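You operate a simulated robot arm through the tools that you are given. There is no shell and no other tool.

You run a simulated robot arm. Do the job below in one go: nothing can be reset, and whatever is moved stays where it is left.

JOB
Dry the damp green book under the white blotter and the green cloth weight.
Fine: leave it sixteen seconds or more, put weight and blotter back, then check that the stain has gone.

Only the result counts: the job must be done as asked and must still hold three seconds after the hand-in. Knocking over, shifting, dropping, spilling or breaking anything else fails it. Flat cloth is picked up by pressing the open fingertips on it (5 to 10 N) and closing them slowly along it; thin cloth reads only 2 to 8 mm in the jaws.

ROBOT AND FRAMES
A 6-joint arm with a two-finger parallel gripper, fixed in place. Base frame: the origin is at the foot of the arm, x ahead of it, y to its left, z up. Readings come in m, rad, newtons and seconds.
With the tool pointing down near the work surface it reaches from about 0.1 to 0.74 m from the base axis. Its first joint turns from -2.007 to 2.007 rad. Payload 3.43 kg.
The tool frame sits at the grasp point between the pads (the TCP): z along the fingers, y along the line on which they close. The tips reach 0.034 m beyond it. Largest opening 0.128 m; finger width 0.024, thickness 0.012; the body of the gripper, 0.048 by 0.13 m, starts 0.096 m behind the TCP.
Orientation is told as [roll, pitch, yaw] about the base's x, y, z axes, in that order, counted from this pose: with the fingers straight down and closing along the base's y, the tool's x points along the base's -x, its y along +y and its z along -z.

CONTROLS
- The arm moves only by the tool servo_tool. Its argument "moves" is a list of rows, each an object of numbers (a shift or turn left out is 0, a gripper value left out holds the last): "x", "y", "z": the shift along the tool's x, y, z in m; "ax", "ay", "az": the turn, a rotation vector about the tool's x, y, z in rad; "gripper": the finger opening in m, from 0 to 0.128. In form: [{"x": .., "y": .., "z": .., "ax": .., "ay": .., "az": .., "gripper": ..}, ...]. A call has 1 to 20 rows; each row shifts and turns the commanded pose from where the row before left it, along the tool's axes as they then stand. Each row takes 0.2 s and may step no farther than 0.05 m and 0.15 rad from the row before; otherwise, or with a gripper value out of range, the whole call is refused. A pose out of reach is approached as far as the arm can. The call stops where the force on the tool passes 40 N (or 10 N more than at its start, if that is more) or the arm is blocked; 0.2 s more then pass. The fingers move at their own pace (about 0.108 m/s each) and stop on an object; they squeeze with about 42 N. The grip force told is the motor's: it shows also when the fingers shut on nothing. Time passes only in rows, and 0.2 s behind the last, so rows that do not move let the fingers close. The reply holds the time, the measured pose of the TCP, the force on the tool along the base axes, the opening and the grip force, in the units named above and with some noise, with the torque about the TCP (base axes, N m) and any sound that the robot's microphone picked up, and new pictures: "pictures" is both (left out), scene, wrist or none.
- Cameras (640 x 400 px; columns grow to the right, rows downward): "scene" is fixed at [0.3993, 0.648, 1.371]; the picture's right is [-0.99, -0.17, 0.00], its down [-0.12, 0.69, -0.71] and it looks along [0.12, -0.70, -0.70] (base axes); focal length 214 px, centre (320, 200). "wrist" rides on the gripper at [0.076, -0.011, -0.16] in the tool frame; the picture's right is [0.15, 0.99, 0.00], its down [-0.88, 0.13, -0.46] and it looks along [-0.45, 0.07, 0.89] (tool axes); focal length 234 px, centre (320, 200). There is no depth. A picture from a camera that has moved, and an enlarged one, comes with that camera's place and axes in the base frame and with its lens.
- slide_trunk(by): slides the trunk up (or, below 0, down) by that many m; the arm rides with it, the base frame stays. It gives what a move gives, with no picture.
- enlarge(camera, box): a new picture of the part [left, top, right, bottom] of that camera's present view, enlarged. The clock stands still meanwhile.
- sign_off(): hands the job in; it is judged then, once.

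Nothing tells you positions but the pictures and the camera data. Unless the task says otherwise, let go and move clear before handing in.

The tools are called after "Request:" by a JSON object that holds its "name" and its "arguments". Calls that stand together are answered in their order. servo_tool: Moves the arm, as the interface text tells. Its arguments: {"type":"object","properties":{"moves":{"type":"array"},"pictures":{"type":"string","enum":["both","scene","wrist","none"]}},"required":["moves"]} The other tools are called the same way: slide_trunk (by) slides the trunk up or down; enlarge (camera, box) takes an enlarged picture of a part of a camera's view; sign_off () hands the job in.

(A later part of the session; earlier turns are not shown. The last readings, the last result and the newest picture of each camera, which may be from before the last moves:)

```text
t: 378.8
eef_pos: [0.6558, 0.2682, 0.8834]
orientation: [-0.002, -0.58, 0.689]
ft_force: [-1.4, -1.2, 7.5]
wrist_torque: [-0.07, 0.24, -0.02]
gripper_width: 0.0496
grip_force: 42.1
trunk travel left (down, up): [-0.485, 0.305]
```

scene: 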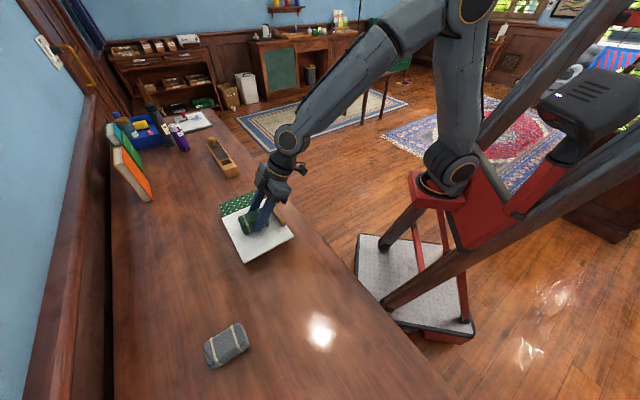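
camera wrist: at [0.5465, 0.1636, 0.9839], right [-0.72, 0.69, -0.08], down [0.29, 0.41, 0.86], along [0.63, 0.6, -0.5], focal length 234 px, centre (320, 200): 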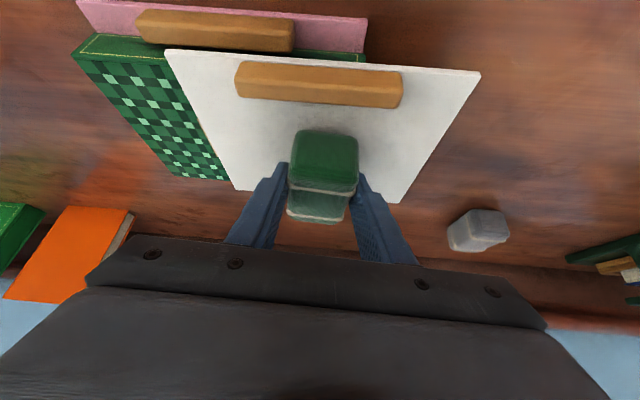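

Request:
{"name": "servo_tool", "arguments": {"moves": [{"gripper": 0.054}, {"gripper": 0.062}, {"gripper": 0.08}, {}, {"x": -0.0055, "z": -0.0084}, {"x": -0.011, "z": -0.0167}, {"x": -0.0164, "z": -0.0251}, {"x": -0.0164, "z": -0.0251}, {"x": -0.0219, "z": -0.0335}, {"x": -0.0219, "z": -0.0335}, {"x": -0.0219, "z": -0.0335}, {"x": 0.0335, "z": -0.0218}, {"x": 0.0335, "z": -0.0218}, {"x": 0.0335, "z": -0.0218}, {"x": 0.0335, "z": -0.0218}, {"x": 0.0335, "z": -0.0218}, {"x": 0.0335, "z": -0.0218}, {}]}}

Request:
{"name": "enlarge", "arguments": {"camera": "scene", "box": [205, 180, 300, 260]}}

Request:
{"name": "enlarge", "arguments": {"camera": "wrist", "box": [200, 0, 480, 180]}}

```text
t: 382.6
eef_pos: [0.5092, 0.1219, 1.083]
orientation: [0.0, -0.577, 0.69]
ft_force: [0.2, -0.6, -0.8]
wrist_torque: [0.03, 0.0, -0.03]
gripper_width: 0.0801
grip_force: 0.1
out of reach, approached as far as the arm can: row 16, 17
trunk travel left (down, up): [-0.485, 0.305]
camera wrist: at [0.4014, 0.0167, 1.1752], right [-0.72, 0.69, -0.08], down [0.29, 0.41, 0.86], along [0.62, 0.6, -0.5], focal length 234 px, centre (320, 200)
```

scene: 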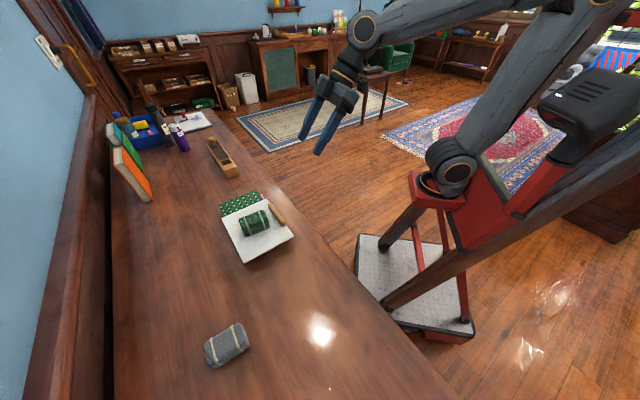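
wrist: 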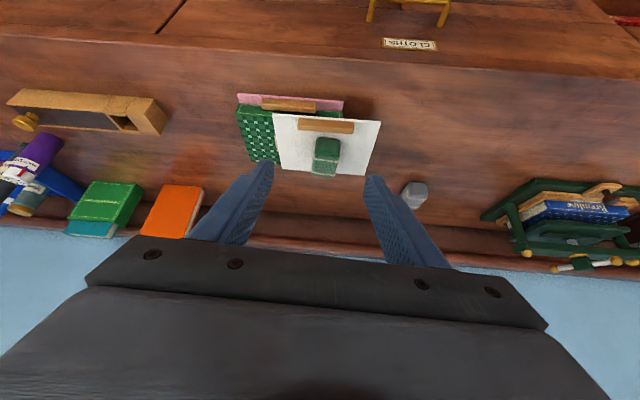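

```text
5.00 times, centred on (252, 220) of scene
camera zoom: at [0.3993, 0.648, 1.371], right [-0.99, -0.17, 0.0], down [-0.12, 0.69, -0.71], along [0.12, -0.7, -0.7], focal length 1072 px, centre (658, 100)
```

zoom: 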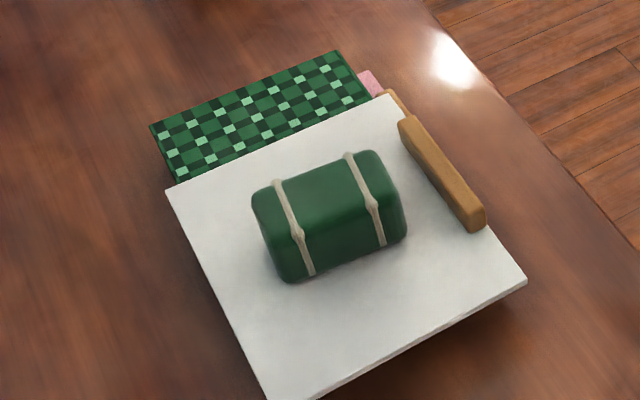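

```text
2.22 times, centred on (340, 90) of wrist
camera zoom: at [0.4014, 0.0167, 1.1752], right [-0.72, 0.69, -0.08], down [0.29, 0.41, 0.86], along [0.62, 0.6, -0.5], focal length 520 px, centre (276, 444)
```

zoom: 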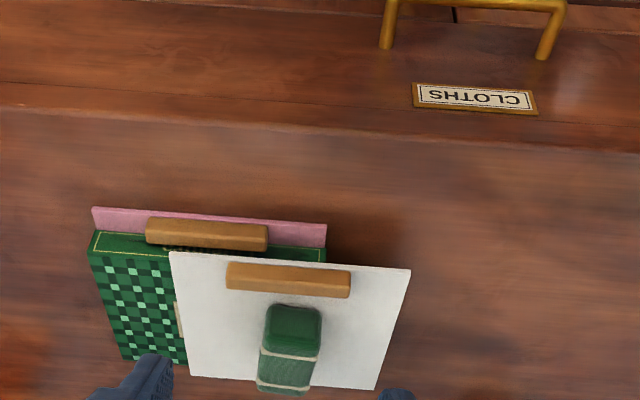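

Blotter and weight are both centred on the stain, and the hand is far away. I wait about 40 s.

Request:
{"name": "servo_tool", "arguments": {"moves": [{}, {}, {}, {}, {}, {}, {}, {}, {}, {}, {}, {}, {}, {}, {}, {}, {}, {}, {}, {}], "pictures": "none"}}

Request:
{"name": "servo_tool", "arguments": {"moves": [{}, {}, {}, {}, {}, {}, {}, {}, {}, {}, {}, {}, {}, {}, {}, {}, {}, {}, {}, {}], "pictures": "none"}}

Request:
{"name": "servo_tool", "arguments": {"moves": [{}, {}, {}, {}, {}, {}, {}, {}, {}, {}, {}, {}, {}, {}, {}, {}, {}, {}, {}, {}], "pictures": "none"}}

Request:
{"name": "servo_tool", "arguments": {"moves": [{}, {}, {}, {}, {}, {}, {}, {}, {}, {}, {}, {}, {}, {}, {}, {}, {}, {}, {}, {}], "pictures": "none"}}

Request:
{"name": "servo_tool", "arguments": {"moves": [{}, {}, {}, {}, {}, {}, {}, {}, {}, {}, {}, {}, {}, {}, {}, {}, {}, {}, {}, {}], "pictures": "none"}}

Request:
{"name": "servo_tool", "arguments": {"moves": [{}, {}, {}, {}, {}, {}, {}, {}, {}, {}, {}, {}, {}, {}, {}, {}, {}, {}, {}, {}], "pictures": "none"}}

Request:
{"name": "servo_tool", "arguments": {"moves": [{}, {}, {}, {}, {}, {}, {}, {}, {}, {}, {}, {}, {}, {}, {}, {}, {}, {}, {}, {}], "pictures": "none"}}

Request:
{"name": "servo_tool", "arguments": {"moves": [{}, {}, {}, {}, {}, {}, {}, {}, {}, {}, {}, {}, {}, {}, {}, {}, {}, {}, {}, {}], "pictures": "none"}}

Request:
{"name": "servo_tool", "arguments": {"moves": [{}, {}, {}, {}, {}, {}, {}, {}, {}, {}, {}, {}, {}, {}, {}, {}, {}, {}, {}, {}], "pictures": "none"}}

```text
t: 386.8
eef_pos: [0.5106, 0.1209, 1.0849]
orientation: [0.002, -0.577, 0.689]
ft_force: [-0.2, 0.3, -0.3]
wrist_torque: [0.01, -0.02, -0.02]
gripper_width: 0.08
grip_force: 0.0
trunk travel left (down, up): [-0.485, 0.305]
```

```text
t: 391.0
eef_pos: [0.5102, 0.1219, 1.0842]
orientation: [0.0, -0.577, 0.689]
ft_force: [0.5, 0.0, 0.7]
wrist_torque: [0.0, -0.02, 0.02]
gripper_width: 0.0797
grip_force: 0.0
trunk travel left (down, up): [-0.485, 0.305]
```

```text
t: 395.2
eef_pos: [0.5106, 0.1212, 1.083]
orientation: [0.001, -0.579, 0.689]
ft_force: [0.5, 0.3, -0.3]
wrist_torque: [-0.01, 0.0, 0.01]
gripper_width: 0.08
grip_force: 0.0
trunk travel left (down, up): [-0.485, 0.305]
```

```text
t: 399.4
eef_pos: [0.5092, 0.1212, 1.0816]
orientation: [0.0, -0.578, 0.69]
ft_force: [0.1, 0.6, 0.5]
wrist_torque: [0.02, 0.0, -0.01]
gripper_width: 0.0799
grip_force: 0.0
trunk travel left (down, up): [-0.485, 0.305]
```

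```text
t: 403.6
eef_pos: [0.5116, 0.1215, 1.0826]
orientation: [0.0, -0.578, 0.69]
ft_force: [0.3, 0.4, -0.3]
wrist_torque: [0.01, -0.03, 0.01]
gripper_width: 0.0801
grip_force: 0.2
trunk travel left (down, up): [-0.485, 0.305]
```

```text
t: 407.8
eef_pos: [0.5094, 0.1204, 1.0838]
orientation: [0.0, -0.577, 0.69]
ft_force: [-0.1, 0.3, -0.2]
wrist_torque: [-0.01, 0.0, -0.01]
gripper_width: 0.0798
grip_force: 0.1
trunk travel left (down, up): [-0.485, 0.305]
```

```text
t: 412.0
eef_pos: [0.5099, 0.1221, 1.0836]
orientation: [0.0, -0.577, 0.689]
ft_force: [0.6, 1.4, -0.1]
wrist_torque: [0.03, 0.03, 0.0]
gripper_width: 0.0802
grip_force: 0.1
trunk travel left (down, up): [-0.485, 0.305]
```

```text
t: 416.2
eef_pos: [0.5107, 0.1219, 1.0843]
orientation: [0.0, -0.578, 0.689]
ft_force: [0.1, 0.5, 0.5]
wrist_torque: [-0.01, -0.02, 0.03]
gripper_width: 0.0798
grip_force: 0.0
trunk travel left (down, up): [-0.485, 0.305]
```

```text
t: 420.4
eef_pos: [0.5099, 0.1215, 1.0849]
orientation: [-0.001, -0.578, 0.69]
ft_force: [0.1, 0.5, -0.1]
wrist_torque: [0.02, -0.02, 0.01]
gripper_width: 0.0798
grip_force: 0.0
trunk travel left (down, up): [-0.485, 0.305]
```

Forty seconds done. I return above the weight, regrip and lift it.

Request:
{"name": "servo_tool", "arguments": {"moves": [{"x": -0.01867, "y": 0.00335, "z": 0.03407}, {"x": -0.01867, "y": 0.00335, "z": 0.03407}, {"x": -0.01867, "y": 0.00335, "z": 0.03407}, {"x": -0.01867, "y": 0.00335, "z": 0.03407}, {"x": -0.01867, "y": 0.00335, "z": 0.03407}, {"x": -0.01867, "y": 0.00335, "z": 0.03407}, {}], "pictures": "scene"}}

```text
t: 422.0
eef_pos: [0.6558, 0.2671, 0.9726]
orientation: [-0.001, -0.577, 0.69]
ft_force: [-1.1, 0.2, 0.7]
wrist_torque: [0.0, -0.02, -0.02]
gripper_width: 0.08
grip_force: 0.0
trunk travel left (down, up): [-0.485, 0.305]
```

scene: 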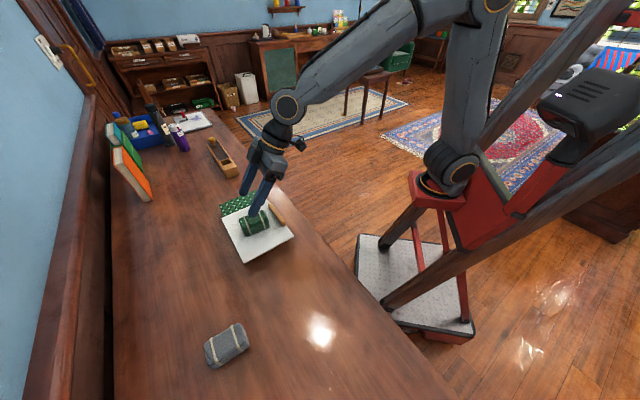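

Request:
{"name": "servo_tool", "arguments": {"moves": [{"x": 0.0164, "z": 0.0251}, {"x": 0.0164, "z": 0.0251}, {"x": 0.011, "z": 0.0167}, {"x": 0.0052, "z": 0.008}, {}, {"gripper": 0.065}, {"gripper": 0.055}, {"gripper": 0.045}, {"gripper": 0.03}, {"gripper": 0.01}, {"gripper": 0.0}, {}], "pictures": "none"}}

Request:
{"name": "servo_tool", "arguments": {"moves": [{"x": -0.0022, "z": -0.0033}, {"x": -0.0055, "z": -0.0084}, {"x": -0.011, "z": -0.0167}, {"x": -0.011, "z": -0.0167}, {"x": -0.0066, "z": -0.01}, {}, {"x": -0.01294, "y": 0.01033, "z": 0.00843}, {"x": -0.01294, "y": 0.01033, "z": 0.00843}, {"x": -0.01294, "y": 0.01033, "z": 0.00843}, {"x": -0.01294, "y": 0.01033, "z": 0.00843}, {"x": -0.01294, "y": 0.01033, "z": 0.00843}, {"x": -0.01294, "y": 0.01033, "z": 0.00843}, {"x": -0.01294, "y": 0.01033, "z": 0.00843}, {"x": -0.01294, "y": 0.01033, "z": 0.00843}, {"x": -0.01294, "y": 0.01033, "z": 0.00843}, {"x": -0.01294, "y": 0.01033, "z": 0.00843}, {"x": -0.01294, "y": 0.01033, "z": 0.00843}, {}, {}], "pictures": "scene"}}

```text
t: 424.6
eef_pos: [0.6571, 0.2659, 0.8836]
orientation: [-0.002, -0.578, 0.69]
ft_force: [-0.2, 1.4, -0.5]
wrist_torque: [0.06, 0.05, 0.03]
gripper_width: 0.0499
grip_force: 42.1
trunk travel left (down, up): [-0.485, 0.305]
```

```text
t: 428.6
eef_pos: [0.7156, 0.4622, 0.9494]
orientation: [-0.001, -0.578, 0.688]
ft_force: [-0.7, -1.2, -5.0]
wrist_torque: [-0.03, 0.01, 0.04]
gripper_width: 0.0499
grip_force: 42.1
trunk travel left (down, up): [-0.485, 0.305]
```

scene: 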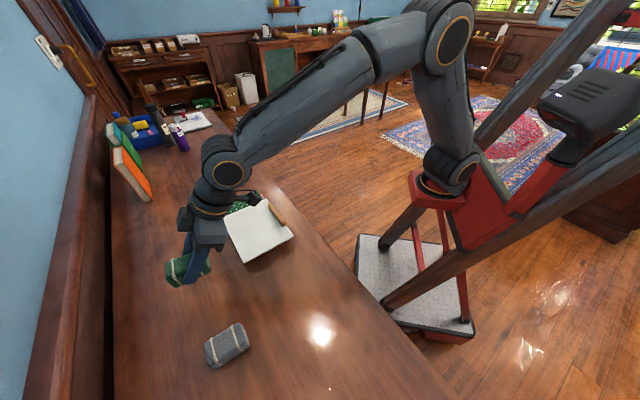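

Request:
{"name": "servo_tool", "arguments": {"moves": [{"x": 0.0146, "z": 0.0223}, {"x": 0.0146, "z": 0.0223}, {"x": 0.0146, "z": 0.0223}, {"x": 0.0093, "z": 0.0142}, {"x": 0.0035, "z": 0.0053}, {"x": 0.0008, "z": 0.0012}, {}], "pictures": "none"}}

Request:
{"name": "servo_tool", "arguments": {"moves": [{"x": 0.0005, "z": 0.0008}, {}], "pictures": "none"}}

Request:
{"name": "servo_tool", "arguments": {"moves": [{"x": 0.0005, "z": 0.0008}, {}], "pictures": "none"}}

```text
t: 430.2
eef_pos: [0.7156, 0.4611, 0.8451]
orientation: [-0.001, -0.578, 0.69]
ft_force: [-0.7, -0.7, -5.5]
wrist_torque: [-0.03, 0.0, 0.01]
gripper_width: 0.0497
grip_force: 42.0
trunk travel left (down, up): [-0.485, 0.305]
```

```text
t: 430.8
eef_pos: [0.716, 0.4614, 0.8451]
orientation: [-0.002, -0.579, 0.689]
ft_force: [0.6, 0.3, -6.0]
wrist_torque: [-0.04, 0.05, 0.02]
gripper_width: 0.0496
grip_force: 42.3
trunk travel left (down, up): [-0.485, 0.305]
```

```text
t: 431.4
eef_pos: [0.7173, 0.4616, 0.8439]
orientation: [-0.001, -0.578, 0.69]
ft_force: [0.8, 0.8, -5.9]
wrist_torque: [-0.05, 0.06, 0.0]
gripper_width: 0.0497
grip_force: 41.5
trunk travel left (down, up): [-0.485, 0.305]
```

Request:
{"name": "servo_tool", "arguments": {"moves": [{"x": 0.0005, "y": 0.002, "z": 0.0008}, {"x": 0.0004, "z": 0.0006}, {}], "pictures": "none"}}

Request:
{"name": "servo_tool", "arguments": {"moves": [{"x": 0.0005, "z": 0.0008}, {}], "pictures": "none"}}

Request:
{"name": "servo_tool", "arguments": {"moves": [{"x": 0.0003, "z": 0.0005}, {}], "pictures": "none"}}

```text
t: 432.2
eef_pos: [0.7155, 0.4626, 0.8418]
orientation: [0.001, -0.577, 0.688]
ft_force: [0.0, 0.2, -4.1]
wrist_torque: [-0.02, 0.06, 0.0]
gripper_width: 0.0501
grip_force: 41.7
trunk travel left (down, up): [-0.485, 0.305]
```

```text
t: 432.8
eef_pos: [0.7152, 0.4629, 0.8423]
orientation: [-0.003, -0.579, 0.69]
ft_force: [-1.9, -2.2, 3.4]
wrist_torque: [-0.11, 0.38, 0.08]
gripper_width: 0.0499
grip_force: 41.5
trunk travel left (down, up): [-0.485, 0.305]
```

```text
t: 433.4
eef_pos: [0.7152, 0.4636, 0.8434]
orientation: [-0.001, -0.58, 0.692]
ft_force: [-2.0, -3.8, 12.2]
wrist_torque: [-0.13, 0.72, 0.16]
gripper_width: 0.0499
grip_force: 42.4
trunk travel left (down, up): [-0.485, 0.305]
```

Down. I release, rise and back off, then level the tool and go to the blotter.

Request:
{"name": "servo_tool", "arguments": {"moves": [{"x": -0.0003, "z": -0.0005}, {"gripper": 0.054}, {"gripper": 0.062}, {"gripper": 0.08}, {"gripper": 0.09}, {}, {"x": -0.0055, "z": -0.0084}, {"x": -0.011, "z": -0.0167}, {"x": -0.0164, "z": -0.0251}, {"x": -0.0219, "z": -0.0335}, {"x": -0.0219, "z": -0.0335}, {}], "pictures": "none"}}

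Request:
{"name": "servo_tool", "arguments": {"moves": [{"x": 0.0148, "z": -0.0276}, {"x": 0.0148, "z": -0.0276}, {"x": 0.0148, "z": -0.0276}, {"x": 0.0148, "z": -0.0276}, {"ay": 0.1156}, {"ay": 0.1156}, {"ay": 0.1156}, {"ay": 0.1156}, {"ay": 0.1156}, {}], "pictures": "none"}}

Request:
{"name": "servo_tool", "arguments": {"moves": [{"az": 0.1339, "gripper": 0.06}, {"az": 0.1339}, {"az": 0.1339}, {"az": 0.1339}, {"az": 0.1339}, {"az": 0.1339}, {"az": 0.1339}, {"az": 0.1339}, {"az": 0.1339}, {"az": 0.1339}, {"az": 0.1339}, {"x": -0.0221, "y": -0.0265}, {"x": -0.0221, "y": -0.0265}, {"x": -0.0221, "y": -0.0265}, {"x": -0.0221, "y": -0.0265}, {"x": -0.0221, "y": -0.0265}, {"z": 0.04}, {}]}}

Request:
{"name": "enlarge", "arguments": {"camera": "wrist", "box": [240, 60, 480, 260]}}

Request:
{"name": "enlarge", "arguments": {"camera": "scene", "box": [175, 255, 255, 325]}}

```text
t: 436.0
eef_pos: [0.7163, 0.4638, 0.9825]
orientation: [-0.002, -0.578, 0.688]
ft_force: [0.0, -0.4, 0.3]
wrist_torque: [-0.02, 0.02, 0.0]
gripper_width: 0.09
grip_force: 0.0
trunk travel left (down, up): [-0.485, 0.305]
```

```text
t: 438.2
eef_pos: [0.6306, 0.3931, 1.0423]
orientation: [-0.001, 0.0, 0.69]
ft_force: [0.3, -0.4, 0.4]
wrist_torque: [0.01, -0.01, -0.01]
gripper_width: 0.0898
grip_force: 0.0
trunk travel left (down, up): [-0.485, 0.305]
```

```text
t: 442.0
eef_pos: [0.6141, 0.2213, 1.0021]
orientation: [0.0, -0.002, -0.784]
ft_force: [0.1, -0.3, -0.3]
wrist_torque: [0.0, 0.02, 0.0]
gripper_width: 0.0599
grip_force: 0.1
trunk travel left (down, up): [-0.485, 0.305]
camera wrist: at [0.5522, 0.2676, 1.1603], right [0.59, 0.8, 0.0], down [0.71, -0.53, 0.46], along [0.37, -0.27, -0.89], focal length 234 px, centre (320, 200)
```

scene: 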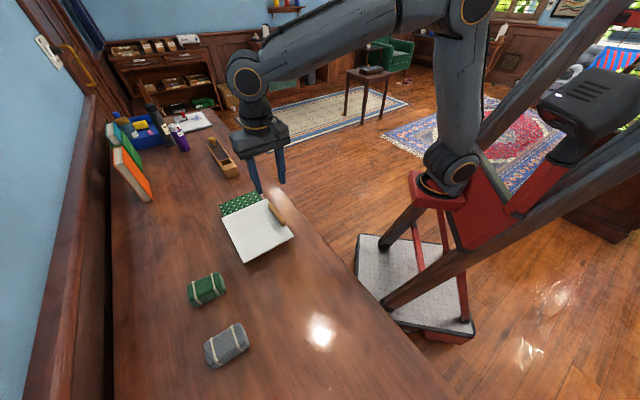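
wrist: 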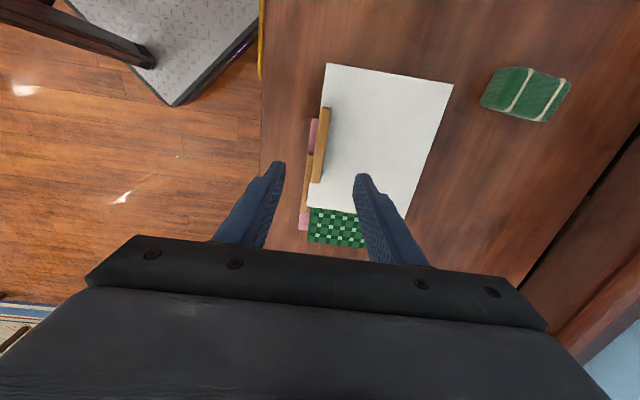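

```text
2.00 times, centred on (360, 160) of wrist
camera zoom: at [0.5522, 0.2676, 1.1603], right [0.59, 0.8, 0.0], down [0.71, -0.53, 0.46], along [0.37, -0.27, -0.89], focal length 468 px, centre (240, 280)
```

zoom: 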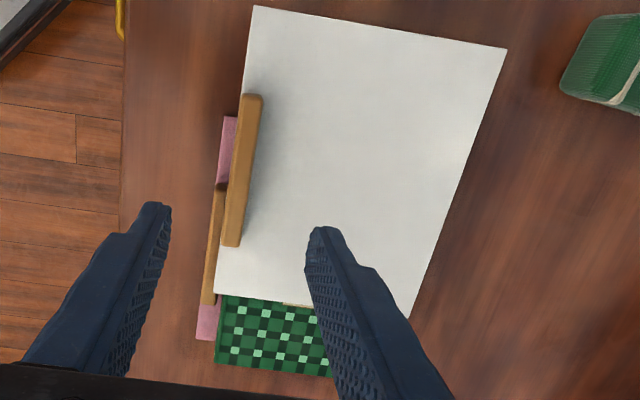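

```text
5.71 times, centred on (215, 290) of scene
camera zoom: at [0.3993, 0.648, 1.371], right [-0.99, -0.17, 0.0], down [-0.12, 0.69, -0.71], along [0.12, -0.7, -0.7], focal length 1226 px, centre (920, -314)
```

zoom: 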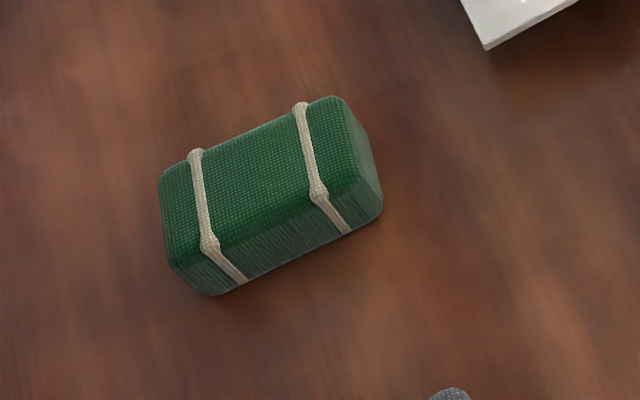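

The weight is home (within 5 mm). Now lifting the blotter to check.

Request:
{"name": "servo_tool", "arguments": {"moves": [{"y": 0.002, "z": 0.04}, {"z": 0.035}, {"z": 0.025}, {"z": 0.012}, {"z": 0.006}, {"z": 0.004}, {}], "pictures": "wrist"}}

Request:
{"name": "servo_tool", "arguments": {"moves": [{"z": 0.0015}, {}], "pictures": "none"}}

Request:
{"name": "servo_tool", "arguments": {"moves": [{"z": 0.0012}, {}], "pictures": "none"}}

```text
t: 443.6
eef_pos: [0.6167, 0.2237, 0.8801]
orientation: [0.0, -0.002, -0.783]
ft_force: [-0.3, -0.2, -0.5]
wrist_torque: [0.01, 0.01, -0.01]
gripper_width: 0.0598
grip_force: 0.1
trunk travel left (down, up): [-0.485, 0.305]
camera wrist: at [0.5543, 0.2686, 1.0391], right [0.59, 0.8, 0.0], down [0.71, -0.53, 0.46], along [0.37, -0.27, -0.89], focal length 234 px, centre (320, 200)
```

wrist: 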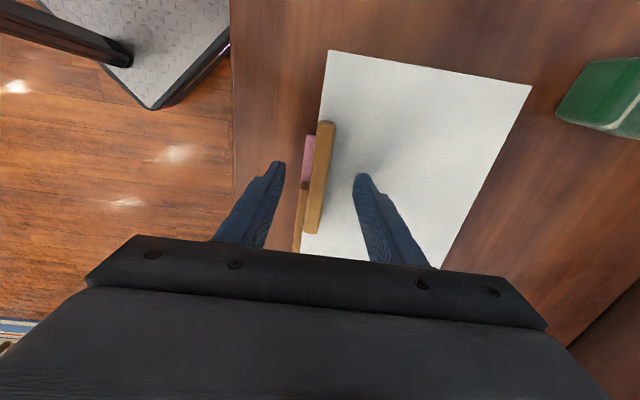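

```text
t: 444.2
eef_pos: [0.6167, 0.2229, 0.8785]
orientation: [0.001, -0.001, -0.783]
ft_force: [0.7, 0.5, -0.2]
wrist_torque: [0.01, -0.01, 0.05]
gripper_width: 0.0601
grip_force: 0.1
trunk travel left (down, up): [-0.485, 0.305]
```

```text
t: 444.8
eef_pos: [0.6161, 0.2229, 0.8777]
orientation: [0.0, -0.003, -0.786]
ft_force: [1.2, 0.2, 0.5]
wrist_torque: [-0.01, 0.01, -0.02]
gripper_width: 0.0598
grip_force: 0.1
trunk travel left (down, up): [-0.485, 0.305]
```

Request:
{"name": "servo_tool", "arguments": {"moves": [{"z": 0.001}, {}], "pictures": "none"}}

Request:
{"name": "servo_tool", "arguments": {"moves": [{"z": 0.0008}, {}], "pictures": "none"}}

```text
t: 445.4
eef_pos: [0.6168, 0.2226, 0.8761]
orientation: [-0.001, -0.002, -0.783]
ft_force: [0.5, -0.1, -0.1]
wrist_torque: [0.0, 0.0, -0.02]
gripper_width: 0.0598
grip_force: 0.1
trunk travel left (down, up): [-0.485, 0.305]
```

```text
t: 446.0
eef_pos: [0.617, 0.2233, 0.8757]
orientation: [0.003, 0.0, -0.783]
ft_force: [-0.6, -0.7, 5.5]
wrist_torque: [0.11, -0.1, -0.04]
gripper_width: 0.0597
grip_force: 0.1
trunk travel left (down, up): [-0.485, 0.305]
```

Request:
{"name": "servo_tool", "arguments": {"moves": [{"z": -0.0007}, {"gripper": 0.04}, {"gripper": 0.03}, {"gripper": 0.02}, {"gripper": 0.01}, {"gripper": 0.0}, {}, {}], "pictures": "none"}}

Request:
{"name": "servo_tool", "arguments": {"moves": [{"z": -0.003}, {"z": -0.004}, {"z": -0.006}, {"z": -0.01}, {"z": -0.02}, {"z": -0.03}, {"x": 0.02826, "y": 0.00236}, {"x": 0.02826, "y": 0.00236}, {"x": 0.02826, "y": 0.00236}, {"x": 0.02826, "y": 0.00236}, {"x": 0.02826, "y": 0.00236}, {"x": 0.02826, "y": 0.00236}, {"x": 0.02826, "y": 0.00236}, {}]}}

Request:
{"name": "enlarge", "arguments": {"camera": "scene", "box": [215, 185, 280, 250]}}

```text
t: 447.8
eef_pos: [0.6154, 0.2222, 0.8755]
orientation: [0.0, -0.003, -0.784]
ft_force: [-0.4, -0.6, 3.1]
wrist_torque: [-0.04, -0.01, 0.02]
gripper_width: 0.0132
grip_force: 42.2
trunk travel left (down, up): [-0.485, 0.305]
```

```text
t: 450.8
eef_pos: [0.4868, 0.3739, 0.9485]
orientation: [0.0, -0.001, -0.783]
ft_force: [0.6, -0.4, -1.2]
wrist_torque: [-0.04, 0.04, -0.01]
gripper_width: 0.013
grip_force: 41.5
trunk travel left (down, up): [-0.485, 0.305]
camera wrist: at [0.4257, 0.4204, 1.1073], right [0.6, 0.8, 0.0], down [0.71, -0.53, 0.46], along [0.37, -0.27, -0.89], focal length 234 px, centre (320, 200)
```

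scene: 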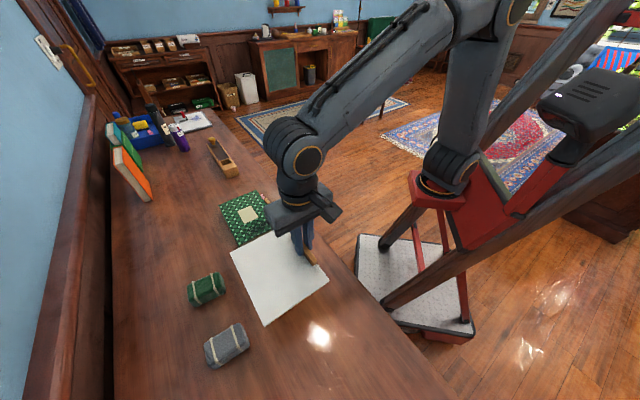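
wrist: 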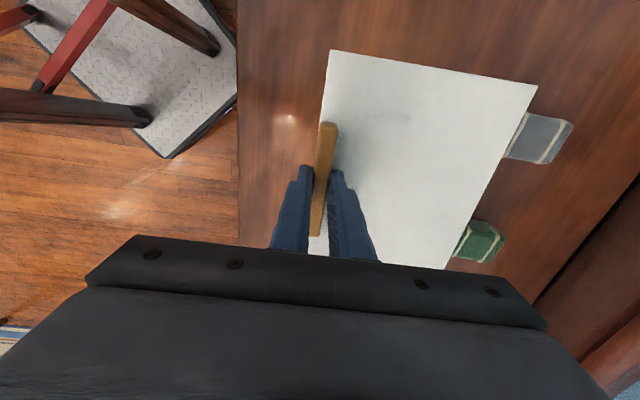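

```text
6.15 times, centred on (248, 218) of scene
camera zoom: at [0.3993, 0.648, 1.371], right [-0.99, -0.17, 0.0], down [-0.12, 0.69, -0.71], along [0.12, -0.7, -0.7], focal length 1320 px, centre (766, 92)
```

zoom: 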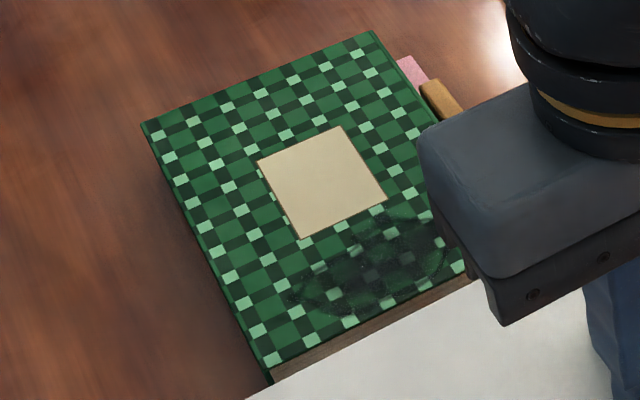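

Request:
{"name": "enlarge", "arguments": {"camera": "scene", "box": [230, 205, 270, 240]}}

```text
11.43 times, centred on (250, 222) of scene
camera zoom: at [0.3993, 0.648, 1.371], right [-0.99, -0.17, 0.0], down [-0.12, 0.69, -0.71], along [0.12, -0.7, -0.7], focal length 2451 px, centre (1120, -57)
```

zoom: 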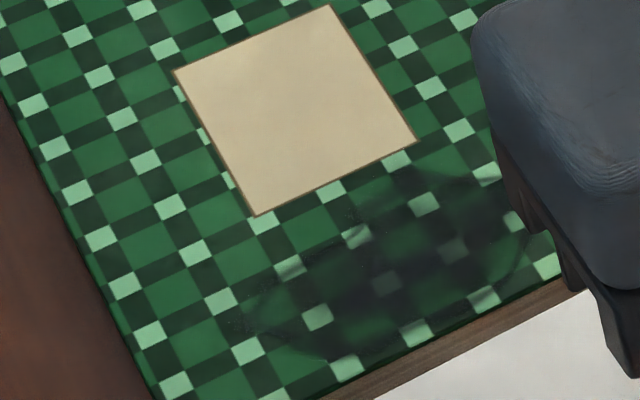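

There may be a slight softening, but the gripper's shadow confuses it. I'll set the blotter home again and look from the same arm pose as before for a fair comparison.

Request:
{"name": "servo_tool", "arguments": {"moves": [{"x": 0.0009, "y": -0.0224}, {"az": -0.052}, {"az": -0.053}, {}, {"z": 0.04}, {"z": 0.035}, {"z": 0.02}, {"z": 0.008}, {}], "pictures": "none"}}

Request:
{"name": "servo_tool", "arguments": {"moves": [{"z": 0.0025}, {}], "pictures": "scene"}}

Request:
{"name": "enlarge", "arguments": {"camera": "scene", "box": [240, 230, 350, 345]}}

```text
t: 452.8
eef_pos: [0.4711, 0.3598, 0.8448]
orientation: [-0.001, -0.002, -0.679]
ft_force: [0.4, 0.3, -1.5]
wrist_torque: [-0.06, 0.05, -0.03]
gripper_width: 0.013
grip_force: 42.0
trunk travel left (down, up): [-0.485, 0.305]
```

```text
t: 453.4
eef_pos: [0.4707, 0.3604, 0.8436]
orientation: [-0.001, -0.002, -0.678]
ft_force: [-0.1, 0.9, -1.2]
wrist_torque: [-0.05, 0.04, 0.0]
gripper_width: 0.0128
grip_force: 42.0
trunk travel left (down, up): [-0.485, 0.305]
```

scene: 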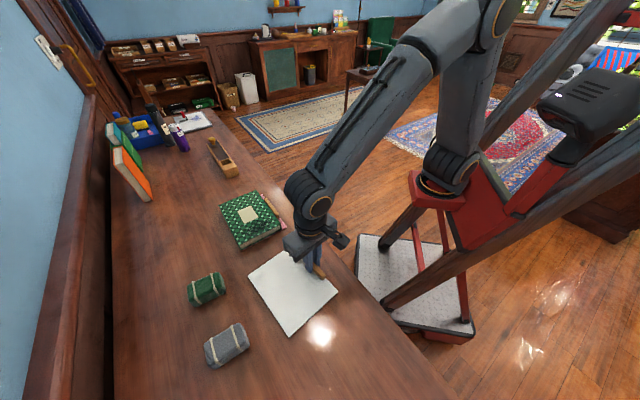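

```text
3.48 times, centred on (295, 288) of scene
camera zoom: at [0.3993, 0.648, 1.371], right [-0.99, -0.17, 0.0], down [-0.12, 0.69, -0.71], along [0.12, -0.7, -0.7], focal length 746 px, centre (407, -104)
```

zoom: 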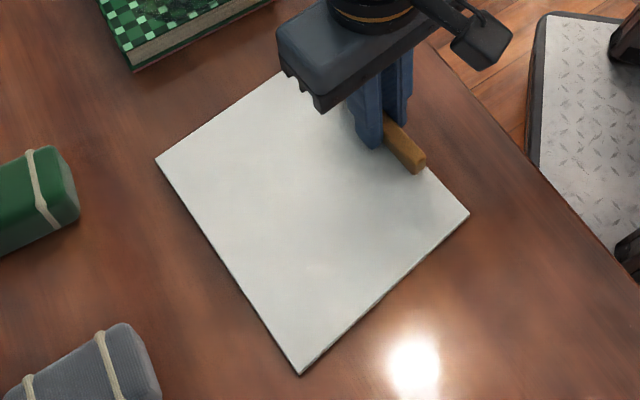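

Request:
{"name": "servo_tool", "arguments": {"moves": [{"z": 0.0012}, {"z": 0.0008}, {}], "pictures": "none"}}

Request:
{"name": "servo_tool", "arguments": {"moves": [{"z": 0.0008}, {}], "pictures": "none"}}

Request:
{"name": "servo_tool", "arguments": {"moves": [{"z": 0.0006}, {}], "pictures": "none"}}

```text
t: 454.2
eef_pos: [0.4708, 0.3598, 0.8402]
orientation: [0.0, -0.002, -0.679]
ft_force: [-0.1, 0.3, -0.7]
wrist_torque: [-0.03, 0.02, -0.03]
gripper_width: 0.0131
grip_force: 42.1
trunk travel left (down, up): [-0.485, 0.305]
```

```text
t: 454.8
eef_pos: [0.4699, 0.3589, 0.8397]
orientation: [-0.001, -0.001, -0.679]
ft_force: [0.4, -0.7, -1.2]
wrist_torque: [-0.05, 0.05, -0.01]
gripper_width: 0.0129
grip_force: 42.4
trunk travel left (down, up): [-0.485, 0.305]
```

```text
t: 455.4
eef_pos: [0.4714, 0.3602, 0.8412]
orientation: [0.0, -0.002, -0.68]
ft_force: [0.0, 0.8, 2.1]
wrist_torque: [0.13, 0.18, -0.01]
gripper_width: 0.0133
grip_force: 42.2
trunk travel left (down, up): [-0.485, 0.305]
```

Request:
{"name": "servo_tool", "arguments": {"moves": [{"gripper": 0.016}, {"gripper": 0.018}, {"z": -0.002}, {"z": -0.003}, {"z": -0.01, "gripper": 0.03}, {"z": -0.03, "gripper": 0.06}, {"z": -0.05, "gripper": 0.128}, {"z": -0.05}, {"z": -0.05}, {"z": -0.045}, {}, {}]}}

Request:
{"name": "enlarge", "arguments": {"camera": "scene", "box": [230, 205, 270, 240]}}

Request:
{"name": "enlarge", "arguments": {"camera": "scene", "box": [180, 180, 290, 300]}}

Request:
{"name": "enlarge", "arguments": {"camera": "wrist", "box": [240, 50, 520, 260]}}

```text
t: 458.0
eef_pos: [0.4707, 0.3595, 1.0796]
orientation: [-0.001, -0.002, -0.676]
ft_force: [-0.2, 0.3, -0.5]
wrist_torque: [0.03, 0.01, -0.02]
gripper_width: 0.1282
grip_force: 0.1
trunk travel left (down, up): [-0.485, 0.305]
camera wrist: at [0.4046, 0.3989, 1.2392], right [0.51, 0.86, 0.0], down [0.77, -0.45, 0.46], along [0.39, -0.23, -0.89], focal length 234 px, centre (320, 200)
```

scene: 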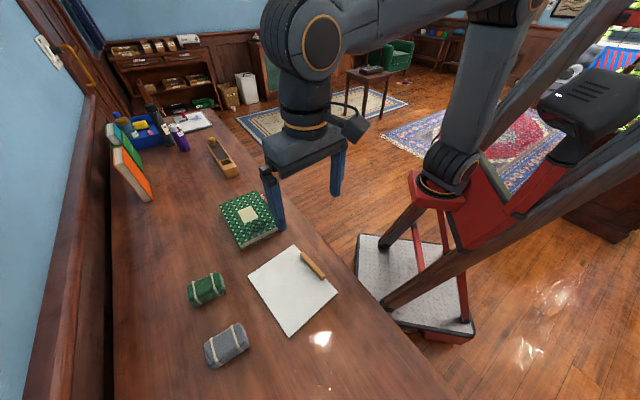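
wrist: 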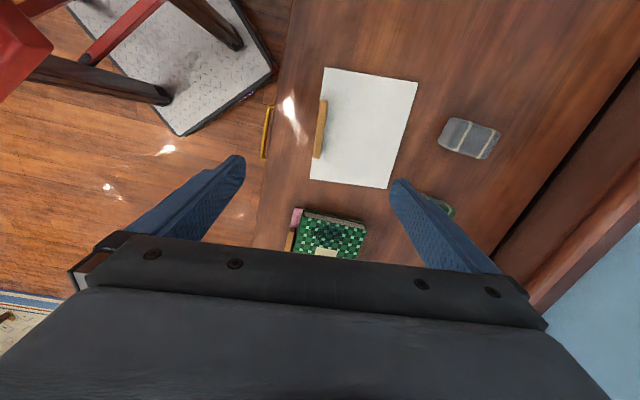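

```text
11.43 times, centred on (250, 222) of scene
camera zoom: at [0.3993, 0.648, 1.371], right [-0.99, -0.17, 0.0], down [-0.12, 0.69, -0.71], along [0.12, -0.7, -0.7], focal length 2451 px, centre (1120, -57)
```

zoom: 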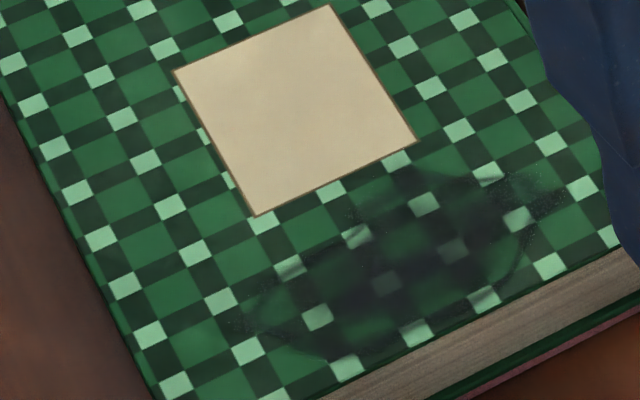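

```text
3.33 times, centred on (235, 240) of scene
camera zoom: at [0.3993, 0.648, 1.371], right [-0.99, -0.17, 0.0], down [-0.12, 0.69, -0.71], along [0.12, -0.7, -0.7], focal length 715 px, centre (603, 67)
```

zoom: 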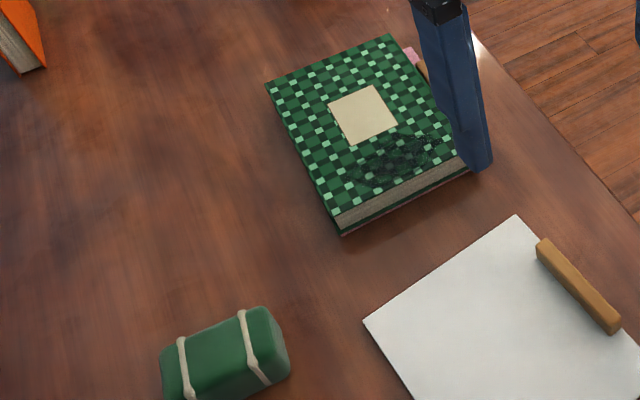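

```text
1.90 times, centred on (380, 155) of wrist
camera zoom: at [0.4046, 0.3989, 1.2392], right [0.51, 0.86, 0.0], down [0.77, -0.45, 0.46], along [0.39, -0.23, -0.89], focal length 446 px, centre (206, 286)
```

zoom: 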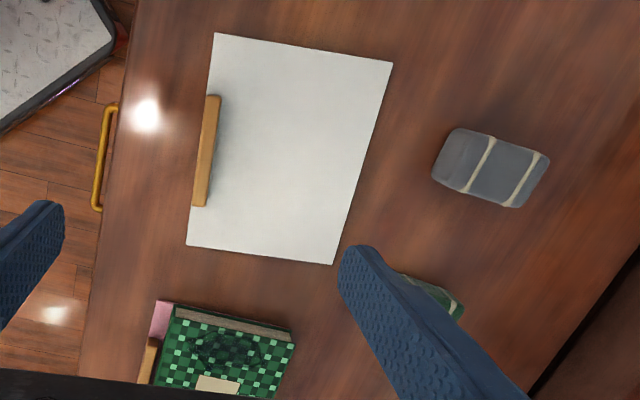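

The stain is unchanged, so I need a different stack geometry. One hypothesis remains untested: the blotter must be centred on the book so that it covers the whole of it. I'll do that, and press with the weight in turn over the stain, midway, and at the centre, for over 16 s each. I regrip the blotter.

Request:
{"name": "servo_tool", "arguments": {"moves": [{"z": 0.045, "gripper": 0.06}, {"z": 0.045}, {"z": 0.045}, {"z": 0.045}, {"z": 0.035}, {"z": 0.015}, {"z": 0.005}, {}], "pictures": "wrist"}}

Request:
{"name": "servo_tool", "arguments": {"moves": [{"z": 0.0015}, {}], "pictures": "none"}}

Request:
{"name": "servo_tool", "arguments": {"moves": [{"z": 0.001}, {}], "pictures": "none"}}

```text
t: 459.8
eef_pos: [0.471, 0.3595, 0.8441]
orientation: [0.001, -0.003, -0.679]
ft_force: [0.0, -0.4, 0.5]
wrist_torque: [0.0, 0.0, 0.0]
gripper_width: 0.0601
grip_force: 0.0
trunk travel left (down, up): [-0.485, 0.305]
camera wrist: at [0.4046, 0.3986, 1.0029], right [0.51, 0.86, 0.0], down [0.77, -0.45, 0.46], along [0.39, -0.23, -0.89], focal length 234 px, centre (320, 200)
```

wrist: 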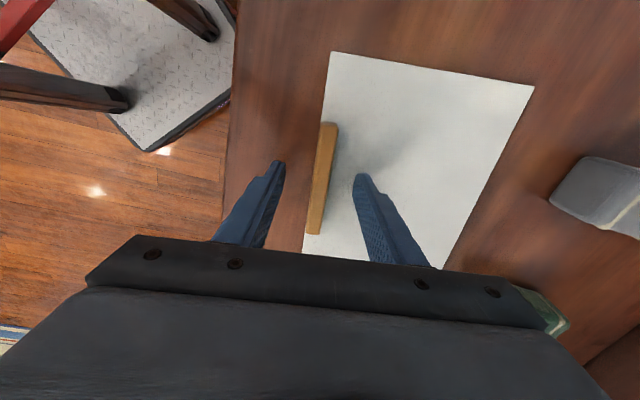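

```text
t: 460.4
eef_pos: [0.4703, 0.3598, 0.8423]
orientation: [0.0, -0.002, -0.677]
ft_force: [-0.1, -0.5, -0.5]
wrist_torque: [-0.01, -0.03, 0.01]
gripper_width: 0.06
grip_force: 0.0
trunk travel left (down, up): [-0.485, 0.305]
```

```text
t: 461.0
eef_pos: [0.4721, 0.3597, 0.8421]
orientation: [-0.001, -0.001, -0.681]
ft_force: [0.2, -0.3, 0.6]
wrist_torque: [0.01, 0.0, 0.0]
gripper_width: 0.06
grip_force: 0.0
trunk travel left (down, up): [-0.485, 0.305]
```

Request:
{"name": "servo_tool", "arguments": {"moves": [{"z": 0.0008}, {"gripper": 0.04}, {"gripper": 0.03}, {"gripper": 0.02}, {"gripper": 0.01}, {"gripper": 0.0}, {}, {}], "pictures": "none"}}

Request:
{"name": "servo_tool", "arguments": {"moves": [{"z": -0.003}, {"z": -0.004}, {"z": -0.006}, {"z": -0.01}, {"z": -0.02}, {"z": -0.03}, {"z": -0.035}, {}], "pictures": "wrist"}}

```text
t: 462.8
eef_pos: [0.4704, 0.3586, 0.8407]
orientation: [0.001, -0.002, -0.68]
ft_force: [-0.9, 0.0, 0.2]
wrist_torque: [-0.02, 0.0, 0.0]
gripper_width: 0.013
grip_force: 41.5
trunk travel left (down, up): [-0.485, 0.305]
```

```text
t: 464.6
eef_pos: [0.4724, 0.359, 0.95]
orientation: [0.0, -0.003, -0.679]
ft_force: [-0.4, -0.6, -1.0]
wrist_torque: [-0.03, 0.07, -0.03]
gripper_width: 0.0133
grip_force: 42.2
trunk travel left (down, up): [-0.485, 0.305]
camera wrist: at [0.4052, 0.3978, 1.1085], right [0.51, 0.86, 0.0], down [0.77, -0.45, 0.46], along [0.39, -0.23, -0.89], focal length 234 px, centre (320, 200)
```

wrist: 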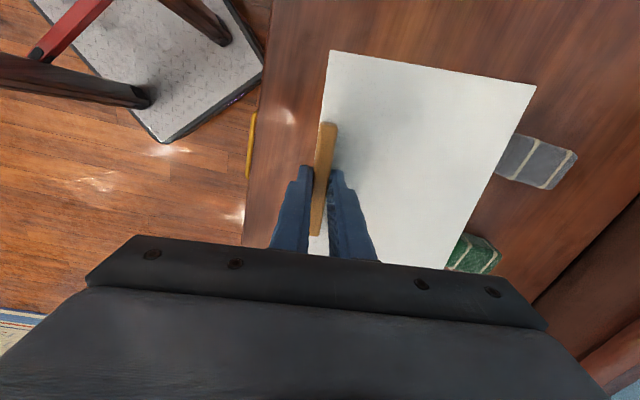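

Request:
{"name": "servo_tool", "arguments": {"moves": [{"x": -0.03326, "y": -0.0028}, {"x": -0.03326, "y": -0.0028}, {"x": -0.03326, "y": -0.0028}, {"x": -0.03326, "y": -0.0028}, {"x": -0.03326, "y": -0.0028}, {"x": -0.03326, "y": -0.0028}, {"x": -0.03326, "y": -0.0028}, {"x": -0.03326, "y": -0.0028}, {"az": 0.053}, {"az": 0.053}, {}, {"z": 0.03}, {"z": 0.02}, {"z": 0.013}, {"z": 0.004}, {}]}}

Request:
{"name": "enlarge", "arguments": {"camera": "scene", "box": [190, 150, 310, 270]}}

```text
t: 468.0
eef_pos: [0.6658, 0.1753, 0.8824]
orientation: [0.0, -0.002, -0.785]
ft_force: [0.7, -0.6, -0.9]
wrist_torque: [-0.06, 0.05, -0.02]
gripper_width: 0.0132
grip_force: 41.6
trunk travel left (down, up): [-0.485, 0.305]
camera wrist: at [0.603, 0.2204, 1.0417], right [0.6, 0.8, 0.0], down [0.71, -0.53, 0.46], along [0.37, -0.27, -0.89], focal length 234 px, centre (320, 200)
```

scene: 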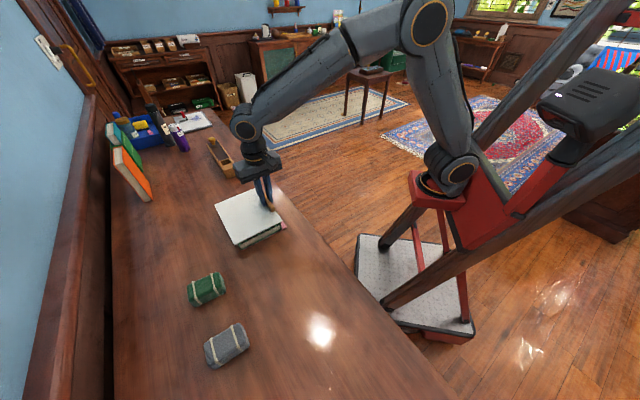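
wrist: 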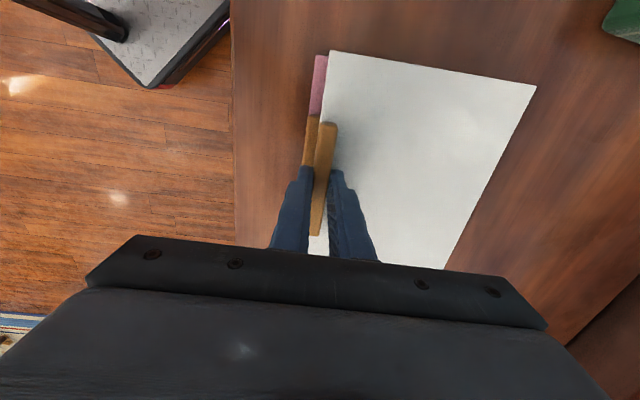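

```text
3.33 times, centred on (250, 210) of scene
camera zoom: at [0.3993, 0.648, 1.371], right [-0.99, -0.17, 0.0], down [-0.12, 0.69, -0.71], along [0.12, -0.7, -0.7], focal length 715 px, centre (553, 167)
```

zoom: 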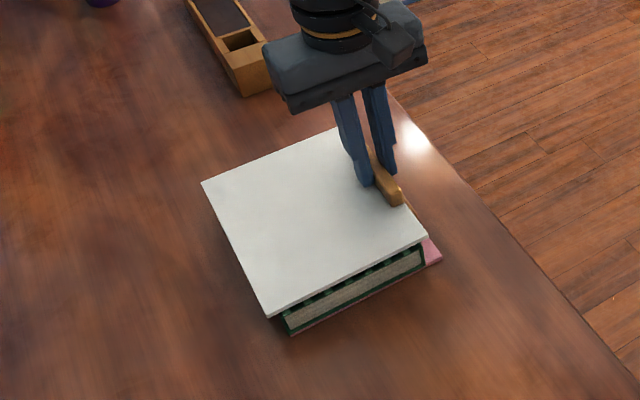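

Request:
{"name": "servo_tool", "arguments": {"moves": [{"z": 0.004}, {"z": 0.001}, {}], "pictures": "none"}}

Request:
{"name": "servo_tool", "arguments": {"moves": [{"z": 0.001}, {}], "pictures": "none"}}

Request:
{"name": "servo_tool", "arguments": {"moves": [{"z": 0.0008}, {}], "pictures": "none"}}

```text
t: 468.8
eef_pos: [0.6652, 0.1752, 0.8783]
orientation: [0.0, -0.002, -0.784]
ft_force: [-1.2, 0.1, -1.3]
wrist_torque: [-0.02, 0.07, -0.01]
gripper_width: 0.0134
grip_force: 41.9
trunk travel left (down, up): [-0.485, 0.305]
```

```text
t: 469.4
eef_pos: [0.6643, 0.1748, 0.877]
orientation: [0.0, -0.002, -0.786]
ft_force: [-0.1, 0.7, 1.6]
wrist_torque: [0.07, 0.06, 0.0]
gripper_width: 0.0127
grip_force: 42.1
trunk travel left (down, up): [-0.485, 0.305]
```

```text
t: 470.0
eef_pos: [0.6644, 0.175, 0.8764]
orientation: [0.001, -0.003, -0.785]
ft_force: [-1.1, -0.5, 11.4]
wrist_torque: [0.13, 0.17, 0.03]
gripper_width: 0.0128
grip_force: 42.0
trunk travel left (down, up): [-0.485, 0.305]
```

Request:
{"name": "servo_tool", "arguments": {"moves": [{"z": -0.0006}, {"gripper": 0.016}, {"gripper": 0.018}, {"z": -0.002}, {"z": -0.003}, {"z": -0.01, "gripper": 0.03}, {"z": -0.03, "gripper": 0.05}, {"z": -0.04}, {"z": -0.04}, {"z": -0.04}, {}]}}

Request:
{"name": "enlarge", "arguments": {"camera": "scene", "box": [190, 150, 310, 270]}}

Request:
{"name": "enlarge", "arguments": {"camera": "wrist", "box": [240, 40, 480, 240]}}

```text
t: 472.4
eef_pos: [0.6649, 0.1754, 1.0424]
orientation: [0.0, -0.001, -0.786]
ft_force: [0.4, 0.8, -0.1]
wrist_torque: [0.01, 0.01, -0.04]
gripper_width: 0.0499
grip_force: 0.0
trunk travel left (down, up): [-0.485, 0.305]
camera wrist: at [0.6027, 0.2211, 1.2008], right [0.6, 0.8, 0.0], down [0.71, -0.53, 0.46], along [0.37, -0.27, -0.89], focal length 234 px, centre (320, 200)
```

scene: 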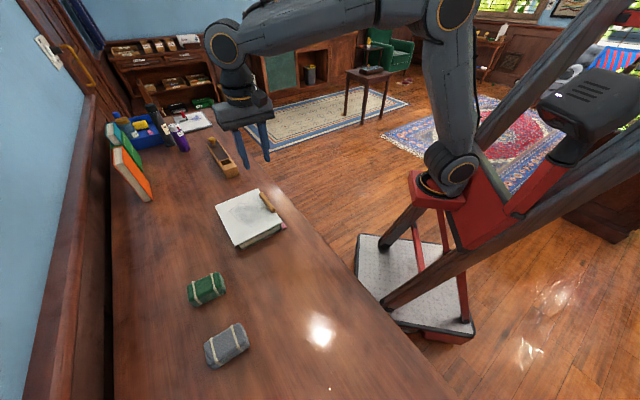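
wrist: 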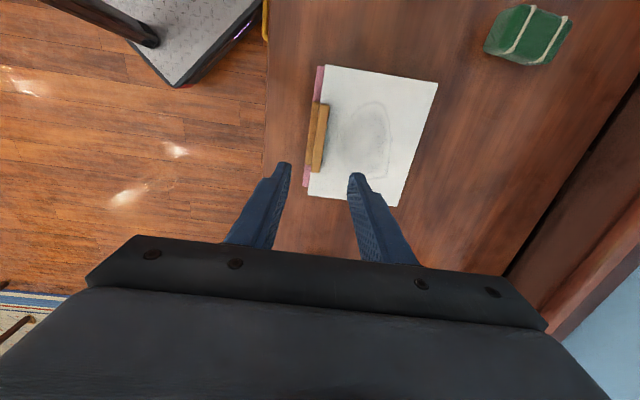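

```text
3.33 times, centred on (250, 210) of scene
camera zoom: at [0.3993, 0.648, 1.371], right [-0.99, -0.17, 0.0], down [-0.12, 0.69, -0.71], along [0.12, -0.7, -0.7], focal length 715 px, centre (553, 167)
```

zoom: 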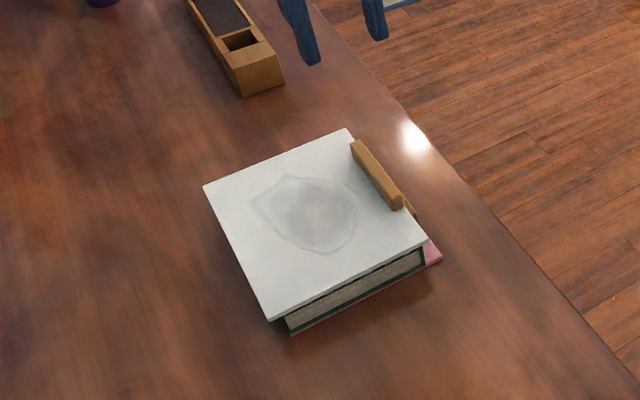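

```text
2.00 times, centred on (360, 140) of wrist
camera zoom: at [0.6027, 0.2211, 1.2008], right [0.6, 0.8, 0.0], down [0.71, -0.53, 0.46], along [0.37, -0.27, -0.89], focal length 468 px, centre (240, 320)
```

zoom: 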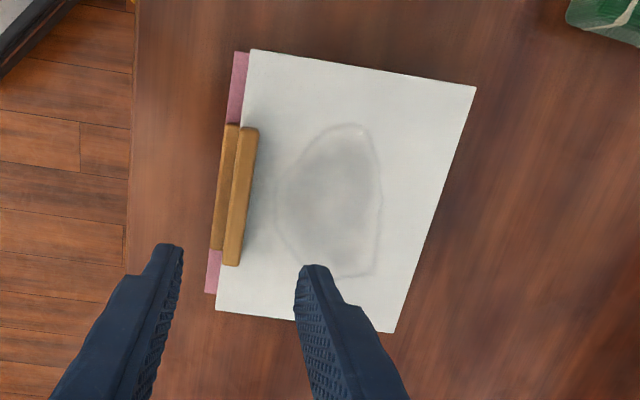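

A wet patch is now soaking into the white blotter. Centring it on the book is what was missing. The wet patch is centred at about (0.713, 0.227), so I'll set the weight there. Fetching it.

Request:
{"name": "servo_tool", "arguments": {"moves": [{"x": 0.0297, "y": 0.0216}, {"x": 0.0297, "y": 0.0216}, {"x": 0.0297, "y": 0.0216}, {"x": 0.0297, "y": 0.0216}, {"x": 0.0297, "y": 0.0216}, {"x": 0.0297, "y": 0.0216, "gripper": 0.1}, {"az": -0.134}, {"az": -0.134}, {"az": -0.134}, {"az": -0.134}, {"az": -0.134}, {"az": -0.134}, {"az": -0.134}, {"az": -0.134}, {"az": -0.134}, {"az": -0.134}, {"az": -0.134}, {}], "pictures": "none"}}

Request:
{"name": "servo_tool", "arguments": {"moves": [{"ay": -0.1156}, {"ay": -0.1156}, {"ay": -0.1156}, {"ay": -0.1156}, {"ay": -0.1156}, {}, {"x": -0.0148, "z": 0.0276}, {"x": -0.0148, "z": 0.0276}, {"x": -0.0148, "z": 0.0276}, {"x": -0.0148, "z": 0.0276}, {}]}}

```text
t: 476.2
eef_pos: [0.6298, 0.3923, 1.0409]
orientation: [-0.003, -0.001, 0.691]
ft_force: [0.6, 0.6, 0.6]
wrist_torque: [-0.02, 0.01, 0.01]
gripper_width: 0.0998
grip_force: 0.0
trunk travel left (down, up): [-0.485, 0.305]
```

```text
t: 478.6
eef_pos: [0.7134, 0.4635, 0.9817]
orientation: [-0.002, -0.576, 0.691]
ft_force: [-0.2, -0.3, -0.6]
wrist_torque: [0.03, 0.02, 0.0]
gripper_width: 0.1002
grip_force: 0.1
trunk travel left (down, up): [-0.485, 0.305]
camera wrist: at [0.6055, 0.3583, 1.0734], right [-0.72, 0.69, -0.08], down [0.29, 0.41, 0.86], along [0.62, 0.6, -0.5], focal length 234 px, centre (320, 200)
```

scene: 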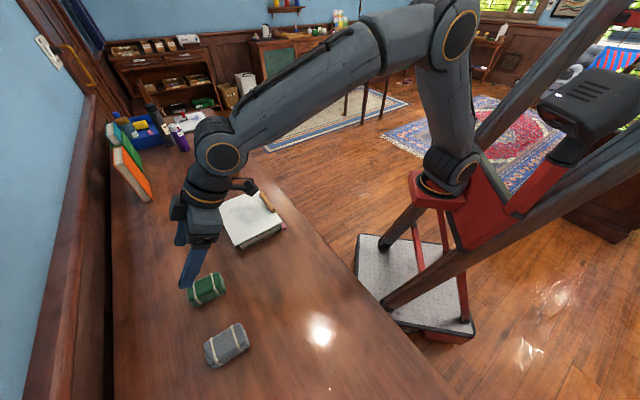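
wrist: 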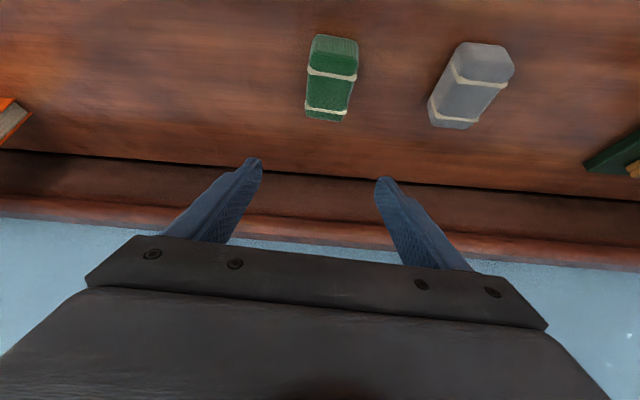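

Request:
{"name": "servo_tool", "arguments": {"moves": [{"x": 0.0199, "z": 0.0345}, {"x": 0.0219, "z": 0.0335}, {"x": 0.0164, "z": 0.0251}, {"x": 0.011, "z": 0.0167}, {"x": 0.0045, "z": 0.007}, {}, {"gripper": 0.08}, {"gripper": 0.065}, {"gripper": 0.055}, {"gripper": 0.045}, {"gripper": 0.03}, {"gripper": 0.01}, {"gripper": 0.0}, {}], "pictures": "none"}}

Request:
{"name": "servo_tool", "arguments": {"moves": [{"x": -0.0022, "z": -0.0033}, {"x": -0.0044, "z": -0.0067}, {"x": -0.0082, "z": -0.0125}, {"x": -0.011, "z": -0.0167}, {"x": -0.011, "z": -0.0167}, {"x": -0.011, "z": -0.0167}, {"x": -0.011, "z": -0.0167}, {}], "pictures": "none"}}

```text
t: 481.6
eef_pos: [0.7177, 0.464, 0.8422]
orientation: [-0.001, -0.576, 0.69]
ft_force: [-0.7, -0.4, 0.6]
wrist_torque: [0.07, 0.02, 0.06]
gripper_width: 0.0498
grip_force: 41.9
trunk travel left (down, up): [-0.485, 0.305]
```

```text
t: 483.4
eef_pos: [0.7173, 0.4638, 0.9502]
orientation: [-0.003, -0.576, 0.69]
ft_force: [-0.2, 0.1, -5.1]
wrist_torque: [0.01, 0.02, 0.0]
gripper_width: 0.0498
grip_force: 42.2
trunk travel left (down, up): [-0.485, 0.305]
```

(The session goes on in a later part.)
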